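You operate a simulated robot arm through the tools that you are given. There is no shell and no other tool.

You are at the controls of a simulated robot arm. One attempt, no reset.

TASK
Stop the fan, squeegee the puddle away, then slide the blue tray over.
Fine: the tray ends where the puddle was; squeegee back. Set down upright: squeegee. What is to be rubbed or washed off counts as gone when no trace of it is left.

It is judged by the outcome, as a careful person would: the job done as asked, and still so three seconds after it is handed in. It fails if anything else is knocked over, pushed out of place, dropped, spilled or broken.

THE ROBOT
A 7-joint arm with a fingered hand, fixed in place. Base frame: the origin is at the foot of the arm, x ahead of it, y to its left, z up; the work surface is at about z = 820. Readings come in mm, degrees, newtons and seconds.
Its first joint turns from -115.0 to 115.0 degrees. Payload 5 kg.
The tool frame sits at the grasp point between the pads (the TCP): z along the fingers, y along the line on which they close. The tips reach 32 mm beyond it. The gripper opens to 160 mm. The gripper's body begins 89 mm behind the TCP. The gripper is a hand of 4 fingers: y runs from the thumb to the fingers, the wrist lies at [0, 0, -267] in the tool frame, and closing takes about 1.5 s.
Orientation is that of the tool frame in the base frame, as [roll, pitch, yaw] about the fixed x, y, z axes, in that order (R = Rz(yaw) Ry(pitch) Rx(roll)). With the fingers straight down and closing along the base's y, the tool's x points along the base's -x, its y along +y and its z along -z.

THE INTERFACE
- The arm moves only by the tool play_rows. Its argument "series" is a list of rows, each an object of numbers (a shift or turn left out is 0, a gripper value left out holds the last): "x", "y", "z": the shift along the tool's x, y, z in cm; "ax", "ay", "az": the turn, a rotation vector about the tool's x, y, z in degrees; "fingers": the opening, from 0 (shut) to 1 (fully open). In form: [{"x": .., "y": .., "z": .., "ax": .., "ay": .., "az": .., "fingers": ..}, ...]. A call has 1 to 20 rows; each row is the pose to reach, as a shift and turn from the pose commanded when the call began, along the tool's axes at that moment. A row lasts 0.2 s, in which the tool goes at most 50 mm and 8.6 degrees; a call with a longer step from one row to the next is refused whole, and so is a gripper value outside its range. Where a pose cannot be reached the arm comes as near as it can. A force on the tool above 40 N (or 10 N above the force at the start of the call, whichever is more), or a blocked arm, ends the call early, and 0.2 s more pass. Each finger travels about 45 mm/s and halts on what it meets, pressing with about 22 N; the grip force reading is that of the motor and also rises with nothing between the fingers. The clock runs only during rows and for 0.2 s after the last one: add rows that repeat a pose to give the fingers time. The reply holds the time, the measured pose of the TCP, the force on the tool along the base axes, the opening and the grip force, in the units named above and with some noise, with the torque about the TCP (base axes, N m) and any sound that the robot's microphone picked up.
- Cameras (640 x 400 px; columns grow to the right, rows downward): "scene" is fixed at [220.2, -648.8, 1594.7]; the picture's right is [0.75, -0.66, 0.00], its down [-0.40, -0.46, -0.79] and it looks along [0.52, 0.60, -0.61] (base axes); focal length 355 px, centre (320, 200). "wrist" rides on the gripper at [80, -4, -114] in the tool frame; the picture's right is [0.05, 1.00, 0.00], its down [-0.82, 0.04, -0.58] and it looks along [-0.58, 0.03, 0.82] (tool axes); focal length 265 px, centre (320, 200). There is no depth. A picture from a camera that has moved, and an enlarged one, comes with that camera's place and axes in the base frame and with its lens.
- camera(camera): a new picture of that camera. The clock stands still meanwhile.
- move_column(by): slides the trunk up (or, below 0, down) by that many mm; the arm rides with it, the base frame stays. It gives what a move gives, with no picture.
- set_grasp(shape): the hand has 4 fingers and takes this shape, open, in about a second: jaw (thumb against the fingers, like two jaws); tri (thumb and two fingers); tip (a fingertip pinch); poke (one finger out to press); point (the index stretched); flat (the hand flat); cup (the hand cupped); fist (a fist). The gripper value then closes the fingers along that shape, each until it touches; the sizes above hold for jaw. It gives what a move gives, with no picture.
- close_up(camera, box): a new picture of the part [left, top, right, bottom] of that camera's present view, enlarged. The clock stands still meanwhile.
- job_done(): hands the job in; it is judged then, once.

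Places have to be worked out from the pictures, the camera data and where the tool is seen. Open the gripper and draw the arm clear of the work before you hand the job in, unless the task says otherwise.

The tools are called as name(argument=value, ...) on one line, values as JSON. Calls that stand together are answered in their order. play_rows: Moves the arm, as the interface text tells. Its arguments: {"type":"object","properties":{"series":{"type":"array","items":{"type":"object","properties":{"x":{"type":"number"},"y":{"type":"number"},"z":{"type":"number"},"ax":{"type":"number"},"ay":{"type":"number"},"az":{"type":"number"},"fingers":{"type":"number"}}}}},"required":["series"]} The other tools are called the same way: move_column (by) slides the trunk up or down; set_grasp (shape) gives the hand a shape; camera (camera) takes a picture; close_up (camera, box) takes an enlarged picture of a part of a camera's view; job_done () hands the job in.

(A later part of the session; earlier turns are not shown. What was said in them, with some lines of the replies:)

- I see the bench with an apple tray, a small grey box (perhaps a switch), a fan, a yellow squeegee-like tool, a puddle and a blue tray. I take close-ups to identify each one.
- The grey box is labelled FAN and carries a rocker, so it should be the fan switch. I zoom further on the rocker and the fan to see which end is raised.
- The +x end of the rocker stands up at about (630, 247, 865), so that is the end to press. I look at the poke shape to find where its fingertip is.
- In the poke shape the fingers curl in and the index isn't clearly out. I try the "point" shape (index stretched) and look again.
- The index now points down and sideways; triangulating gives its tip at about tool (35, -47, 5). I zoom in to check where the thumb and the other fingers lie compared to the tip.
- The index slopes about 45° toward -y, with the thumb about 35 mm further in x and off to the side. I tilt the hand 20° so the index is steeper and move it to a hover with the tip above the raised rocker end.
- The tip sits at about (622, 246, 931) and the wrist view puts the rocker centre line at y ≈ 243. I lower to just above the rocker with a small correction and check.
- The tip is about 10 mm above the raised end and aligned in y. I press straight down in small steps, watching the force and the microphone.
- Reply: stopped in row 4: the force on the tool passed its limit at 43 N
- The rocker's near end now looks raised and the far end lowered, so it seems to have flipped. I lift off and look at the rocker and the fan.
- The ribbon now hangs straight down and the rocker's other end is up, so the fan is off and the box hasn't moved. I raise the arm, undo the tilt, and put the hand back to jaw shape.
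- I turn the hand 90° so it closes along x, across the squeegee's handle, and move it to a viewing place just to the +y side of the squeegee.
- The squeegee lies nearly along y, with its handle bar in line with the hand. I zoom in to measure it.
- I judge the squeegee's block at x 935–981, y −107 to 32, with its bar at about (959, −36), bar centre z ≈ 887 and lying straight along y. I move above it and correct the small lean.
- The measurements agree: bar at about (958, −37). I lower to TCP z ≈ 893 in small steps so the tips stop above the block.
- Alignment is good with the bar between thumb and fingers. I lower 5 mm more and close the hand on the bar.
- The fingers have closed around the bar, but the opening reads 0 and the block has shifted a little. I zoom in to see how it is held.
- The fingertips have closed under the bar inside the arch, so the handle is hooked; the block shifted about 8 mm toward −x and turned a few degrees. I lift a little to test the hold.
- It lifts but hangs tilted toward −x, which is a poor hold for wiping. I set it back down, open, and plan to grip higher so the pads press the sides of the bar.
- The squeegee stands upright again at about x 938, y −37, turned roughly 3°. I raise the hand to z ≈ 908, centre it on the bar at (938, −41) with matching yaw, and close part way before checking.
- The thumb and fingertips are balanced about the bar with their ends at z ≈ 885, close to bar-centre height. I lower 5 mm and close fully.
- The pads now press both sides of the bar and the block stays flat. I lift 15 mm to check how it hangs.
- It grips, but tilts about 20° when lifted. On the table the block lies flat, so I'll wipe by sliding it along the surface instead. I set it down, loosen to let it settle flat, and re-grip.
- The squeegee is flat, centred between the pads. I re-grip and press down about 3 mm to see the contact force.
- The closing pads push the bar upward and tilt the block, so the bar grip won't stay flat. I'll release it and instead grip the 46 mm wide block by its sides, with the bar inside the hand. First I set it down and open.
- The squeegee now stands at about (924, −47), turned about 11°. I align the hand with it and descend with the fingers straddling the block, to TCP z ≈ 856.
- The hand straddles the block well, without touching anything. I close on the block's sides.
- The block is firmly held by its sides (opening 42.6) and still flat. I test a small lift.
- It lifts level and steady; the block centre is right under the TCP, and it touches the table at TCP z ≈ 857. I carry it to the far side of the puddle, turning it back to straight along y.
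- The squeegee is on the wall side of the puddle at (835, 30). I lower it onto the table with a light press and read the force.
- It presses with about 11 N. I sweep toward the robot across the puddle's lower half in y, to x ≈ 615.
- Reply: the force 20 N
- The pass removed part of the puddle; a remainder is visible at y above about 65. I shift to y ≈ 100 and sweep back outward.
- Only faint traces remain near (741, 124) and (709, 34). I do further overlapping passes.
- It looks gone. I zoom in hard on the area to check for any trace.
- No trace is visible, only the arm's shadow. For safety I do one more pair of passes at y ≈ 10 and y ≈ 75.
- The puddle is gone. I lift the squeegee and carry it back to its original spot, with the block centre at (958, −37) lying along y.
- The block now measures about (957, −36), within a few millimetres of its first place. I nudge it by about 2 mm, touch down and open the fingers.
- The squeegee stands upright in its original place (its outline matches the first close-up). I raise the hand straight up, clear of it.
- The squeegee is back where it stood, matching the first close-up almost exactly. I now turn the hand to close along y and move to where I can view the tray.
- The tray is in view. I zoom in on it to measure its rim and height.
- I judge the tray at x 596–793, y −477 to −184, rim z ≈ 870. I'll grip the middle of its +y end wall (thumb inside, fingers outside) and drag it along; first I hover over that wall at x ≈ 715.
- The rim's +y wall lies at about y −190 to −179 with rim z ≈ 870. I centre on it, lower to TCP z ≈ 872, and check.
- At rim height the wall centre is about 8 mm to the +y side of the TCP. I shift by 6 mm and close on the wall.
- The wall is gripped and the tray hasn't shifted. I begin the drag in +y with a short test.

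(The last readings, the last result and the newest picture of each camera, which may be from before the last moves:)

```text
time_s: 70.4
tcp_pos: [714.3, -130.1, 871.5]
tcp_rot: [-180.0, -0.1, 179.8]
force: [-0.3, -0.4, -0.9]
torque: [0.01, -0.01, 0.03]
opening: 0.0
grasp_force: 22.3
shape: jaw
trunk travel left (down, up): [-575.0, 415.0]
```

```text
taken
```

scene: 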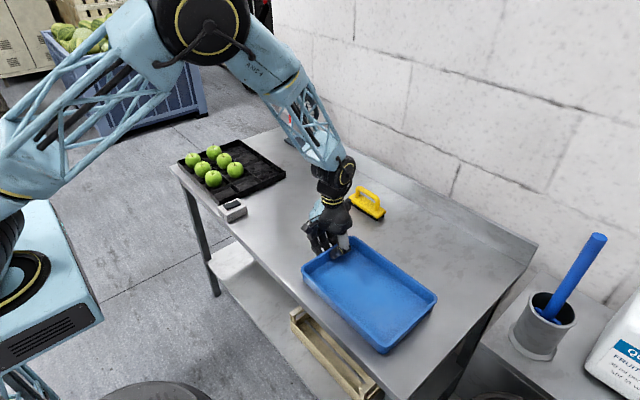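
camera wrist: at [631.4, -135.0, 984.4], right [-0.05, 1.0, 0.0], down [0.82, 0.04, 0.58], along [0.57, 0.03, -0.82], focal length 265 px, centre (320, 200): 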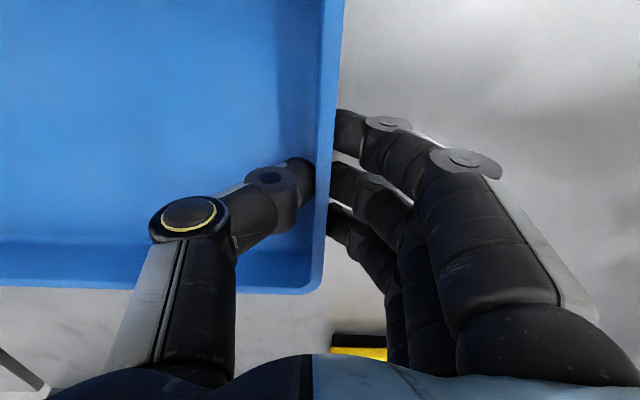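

The tray follows the hand without turning or lifting. I drag it on by 29 cm more, with about 6 mm in +x to centre it on the puddle's place.

play_rows(series=[{"y": 1.0}, {"y": 2.8, "x": -0.1}, {"y": 4.6, "x": -0.2}, {"y": 6.4, "x": -0.3}, {"y": 8.2, "x": -0.4}, {"y": 10.0, "x": -0.5}, {"y": 11.8, "x": -0.6}, {"y": 13.6, "x": -0.6}, {"y": 15.4, "x": -0.6}, {"y": 17.2, "x": -0.6}, {"y": 19.0, "x": -0.6}, {"y": 20.8, "x": -0.6}, {"y": 22.6, "x": -0.6}, {"y": 24.4, "x": -0.6}, {"y": 26.2, "x": -0.6}, {"y": 28.0, "x": -0.6}, {"y": 29.0, "x": -0.6}, {"y": 29.0, "x": -0.6}])

camera(camera="wrist")

camera(camera="scene")

close_up(camera="scene", box=[200, 170, 360, 290])

```text
time_s: 74.2
tcp_pos: [718.9, 161.1, 871.3]
tcp_rot: [-180.0, 0.0, 180.0]
force: [-0.6, -0.4, 0.0]
torque: [0.05, 0.02, 0.04]
opening: 0.1
grasp_force: 21.9
shape: jaw
trunk travel left (down, up): [-575.0, 415.0]
```

```text
taken
camera wrist: at [637.6, 155.1, 984.5], right [-0.05, 1.0, 0.0], down [0.82, 0.04, 0.58], along [0.57, 0.03, -0.82], focal length 265 px, centre (320, 200)
```

wrist: 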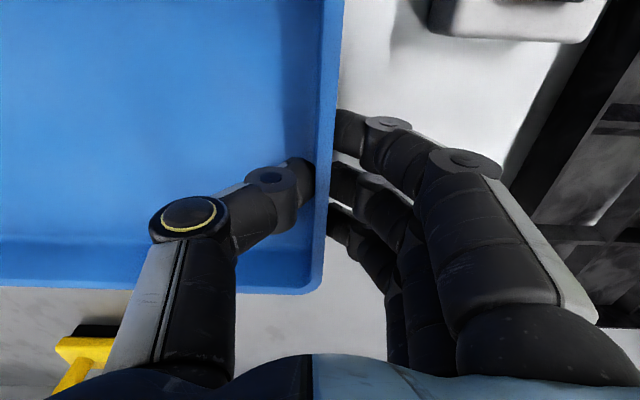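

```text
taken
```

scene: 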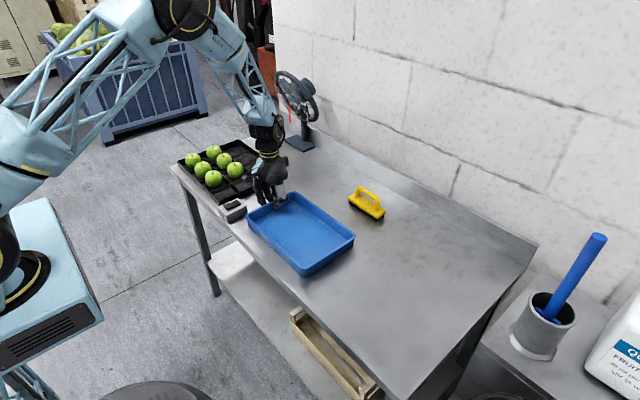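

```text
3.33 times, centred on (280, 230) of scene
camera zoom: at [220.2, -648.8, 1594.7], right [0.75, -0.66, 0.0], down [-0.4, -0.46, -0.79], along [0.52, 0.6, -0.61], focal length 1182 px, centre (453, 100)
```

zoom: 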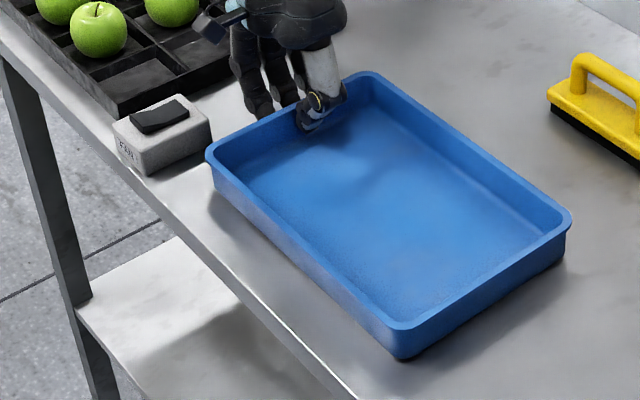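

The tray's leading edge is at about y 166, and the switch's face at about y 212–217. I drag 32 mm more so the tray is centred over the puddle's place while leaving a gap to the switch.

play_rows(series=[{"y": 0.6}, {"y": 1.4}, {"y": 2.2}, {"y": 2.8}, {"y": 3.2}, {"y": 3.2}])

camera(camera="wrist")

close_up(camera="scene", box=[200, 170, 360, 290])

```text
time_s: 75.6
tcp_pos: [720.5, 190.7, 872.1]
tcp_rot: [-179.9, -0.2, 179.9]
force: [0.1, -1.0, 0.3]
torque: [0.03, -0.02, -0.02]
opening: 0.0
grasp_force: 22.1
shape: jaw
trunk travel left (down, up): [-575.0, 415.0]
```

```text
taken
camera wrist: at [637.9, 186.8, 984.3], right [-0.05, 1.0, 0.0], down [0.82, 0.04, 0.58], along [0.57, 0.03, -0.82], focal length 265 px, centre (320, 200)
```

wrist: 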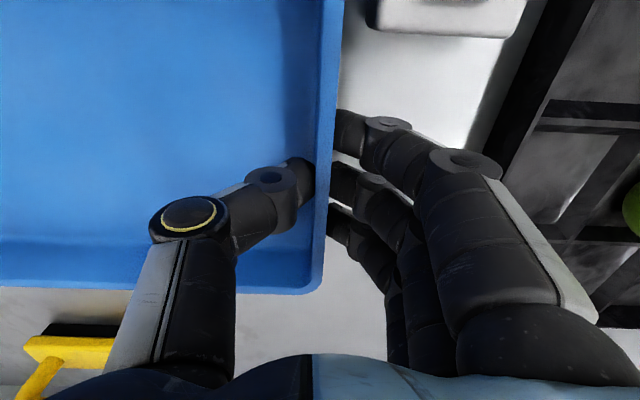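

```text
3.33 times, centred on (280, 230) of scene
camera zoom: at [220.2, -648.8, 1594.7], right [0.75, -0.66, 0.0], down [-0.4, -0.46, -0.79], along [0.52, 0.6, -0.61], focal length 1182 px, centre (453, 100)
```

zoom: 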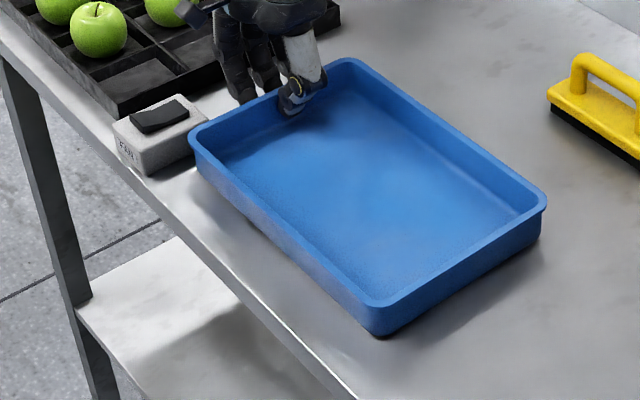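

The tray sits at about (701, 45) with a gap of roughly 20 mm to the switch. I nudge it 9 mm further in +y and 5 mm in +x to centre it better, still leaving more than 10 mm.

play_rows(series=[{"y": 0.4, "x": -0.2}, {"y": 0.9, "x": -0.5}, {"y": 0.9, "x": -0.5}, {"y": 0.9, "x": -0.5}])

camera(camera="wrist")

close_up(camera="scene", box=[200, 170, 360, 290])

```text
time_s: 76.6
tcp_pos: [724.5, 200.8, 871.3]
tcp_rot: [-179.9, -0.2, 179.9]
force: [-0.3, -1.4, 3.1]
torque: [-0.01, 0.0, 0.0]
opening: 0.0
grasp_force: 21.7
shape: jaw
trunk travel left (down, up): [-575.0, 415.0]
```

```text
taken
camera wrist: at [642.8, 195.6, 984.2], right [-0.05, 1.0, 0.0], down [0.82, 0.04, 0.58], along [0.57, 0.03, -0.82], focal length 265 px, centre (320, 200)
```

wrist: 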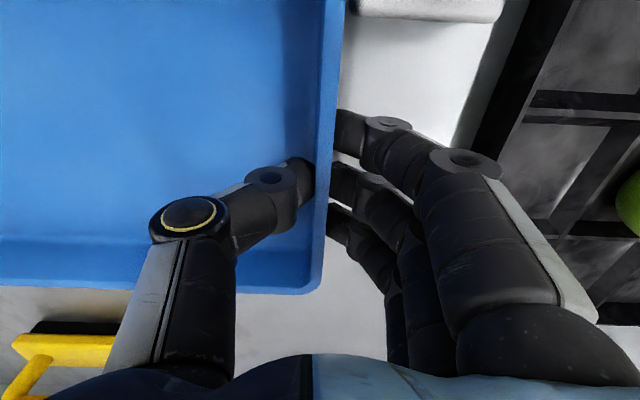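

```text
3.33 times, centred on (280, 230) of scene
camera zoom: at [220.2, -648.8, 1594.7], right [0.75, -0.66, 0.0], down [-0.4, -0.46, -0.79], along [0.52, 0.6, -0.61], focal length 1182 px, centre (453, 100)
```

zoom: 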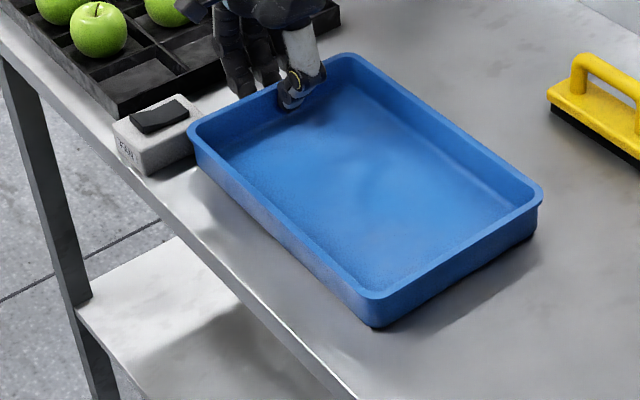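

The tray is in place, with about a 10 mm gap to the switch and everything else untouched. I open only part way (the apple tray is close by), then lift straight up.

play_rows(series=[{"fingers": 0.1}, {"fingers": 0.2}, {"fingers": 0.3}, {"fingers": 0.3}, {"fingers": 0.3}, {"z": -1, "fingers": 0.3}, {"z": -3, "fingers": 0.3}, {"z": -6, "fingers": 0.3}, {"z": -10, "fingers": 0.3}, {"z": -14, "fingers": 0.3}, {"z": -18, "fingers": 0.3}, {"z": -22, "fingers": 0.3}, {"z": -22, "fingers": 0.3}])

camera(camera="wrist")

camera(camera="scene")

```text
time_s: 79.4
tcp_pos: [725.5, 200.3, 1092.9]
tcp_rot: [-180.0, -0.2, 179.9]
force: [-0.7, -0.3, 0.7]
torque: [0.0, 0.01, -0.04]
opening: 47.4
grasp_force: 0.0
shape: jaw
trunk travel left (down, up): [-575.0, 415.0]
```

```text
taken
camera wrist: at [643.4, 195.9, 1205.6], right [-0.05, 1.0, 0.0], down [0.82, 0.04, 0.58], along [0.57, 0.03, -0.82], focal length 265 px, centre (320, 200)
```

wrist: 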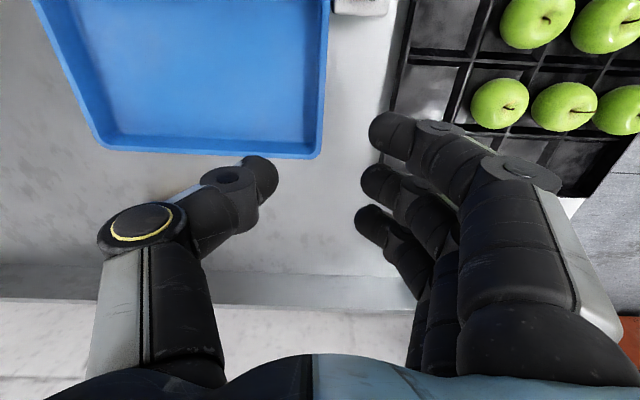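

```text
taken
```

scene: 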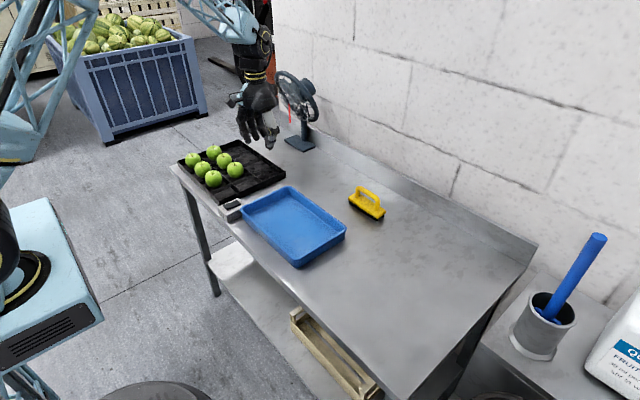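

The hand is clear. I check the whole scene close up: tray, switch, fan ribbon, squeegee and table surface.

close_up(camera="scene", box=[210, 170, 360, 280])

close_up(camera="scene", box=[260, 60, 340, 160])

close_up(camera="scene", box=[300, 170, 480, 340])

close_up(camera="wrist", box=[20, 0, 400, 180])

```text
3.64 times, centred on (285, 225) of scene
camera zoom: at [220.2, -648.8, 1594.7], right [0.75, -0.66, 0.0], down [-0.4, -0.46, -0.79], along [0.52, 0.6, -0.61], focal length 1290 px, centre (447, 109)
```

zoom: 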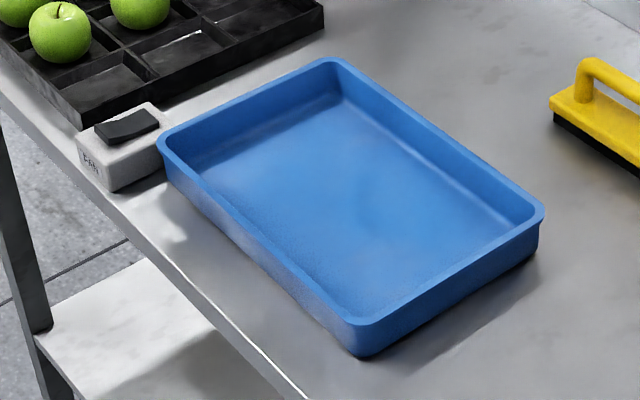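

```text
4.00 times, centred on (300, 110) of scene
camera zoom: at [220.2, -648.8, 1594.7], right [0.75, -0.66, 0.0], down [-0.4, -0.46, -0.79], along [0.52, 0.6, -0.61], focal length 1418 px, centre (400, 560)
```

zoom: 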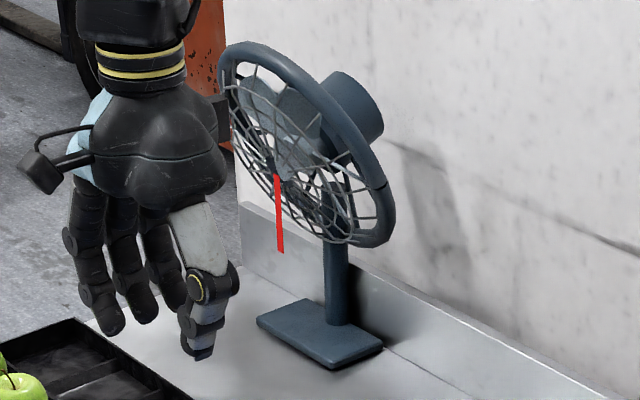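

```text
2.35 times, centred on (390, 255) of scene
camera zoom: at [220.2, -648.8, 1594.7], right [0.75, -0.66, 0.0], down [-0.4, -0.46, -0.79], along [0.52, 0.6, -0.61], focal length 834 px, centre (155, 71)
```

zoom: 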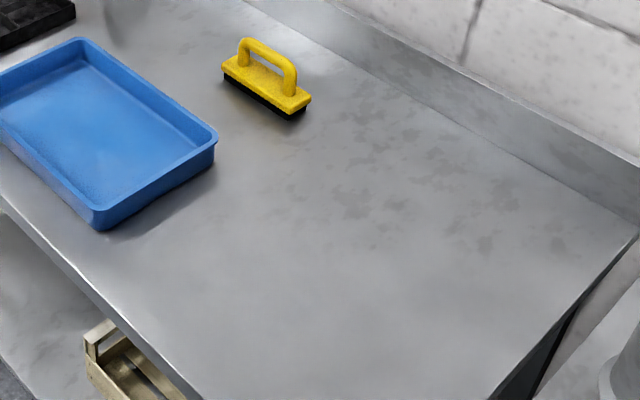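

```text
1.68 times, centred on (210, 90) of wrist
camera zoom: at [643.4, 195.9, 1205.6], right [-0.05, 1.0, 0.0], down [0.82, 0.04, 0.58], along [0.57, 0.03, -0.82], focal length 447 px, centre (505, 385)
```

zoom: 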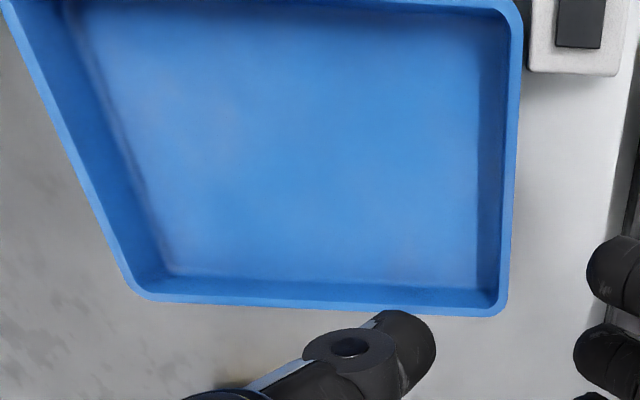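

All is in order: fan off with its ribbon hanging, no puddle trace, squeegee upright in its place, tray over the puddle's spot with a gap to the switch. I raise the arm further and open the hand fully.

play_rows(series=[{"z": -3, "y": 1}, {"z": -6, "y": 2}, {"z": -9, "y": 3, "fingers": 1.0}, {"z": -11, "y": 3, "fingers": 1.0}, {"z": -11, "y": 3, "fingers": 1.0}, {"z": -11, "y": 3, "fingers": 1.0}, {"z": -11, "y": 3, "fingers": 1.0}, {"z": -11, "y": 3, "fingers": 1.0}, {"z": -11, "y": 3, "fingers": 1.0}])

camera(camera="scene")

```text
time_s: 81.4
tcp_pos: [726.2, 230.9, 1201.8]
tcp_rot: [-179.9, -0.2, 179.9]
force: [0.8, -0.3, 0.0]
torque: [0.0, -0.02, 0.0]
opening: 159.8
grasp_force: 0.1
shape: jaw
trunk travel left (down, up): [-575.0, 415.0]
```

```text
taken
```

scene: 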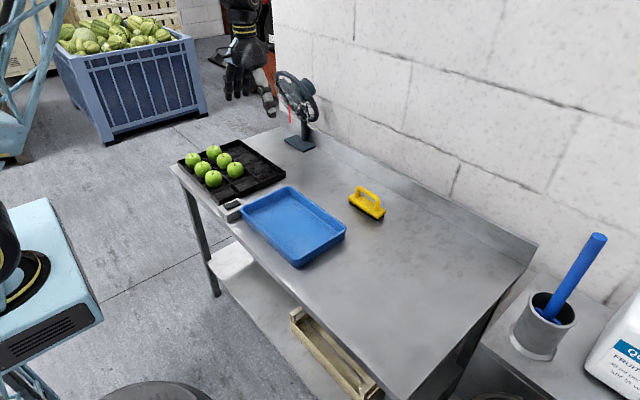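

The arm is clear with the hand open, and the final picture shows every part of the job in place. I hand it in.

job_done()

```text
The job is handed in.
```

The job is finished and handed in. I checked the result in close-up pictures first.

- **Fan:** off. I pressed the raised end of the switch, and the fan's ribbon has hung straight down since.
- **Puddle:** gone. No trace showed after the final passes, before the tray went over the spot.
- **Squeegee:** upright, within a few millimetres of where it started. I held it by its block because it tilted when gripped by the handle.
- **Tray:** covers the puddle's spot. Its centre is roughly 10 mm short of the puddle's centre, which leaves about a 10 mm gap to the fan switch.

Nothing else looked moved, and the arm is clear with the hand open.
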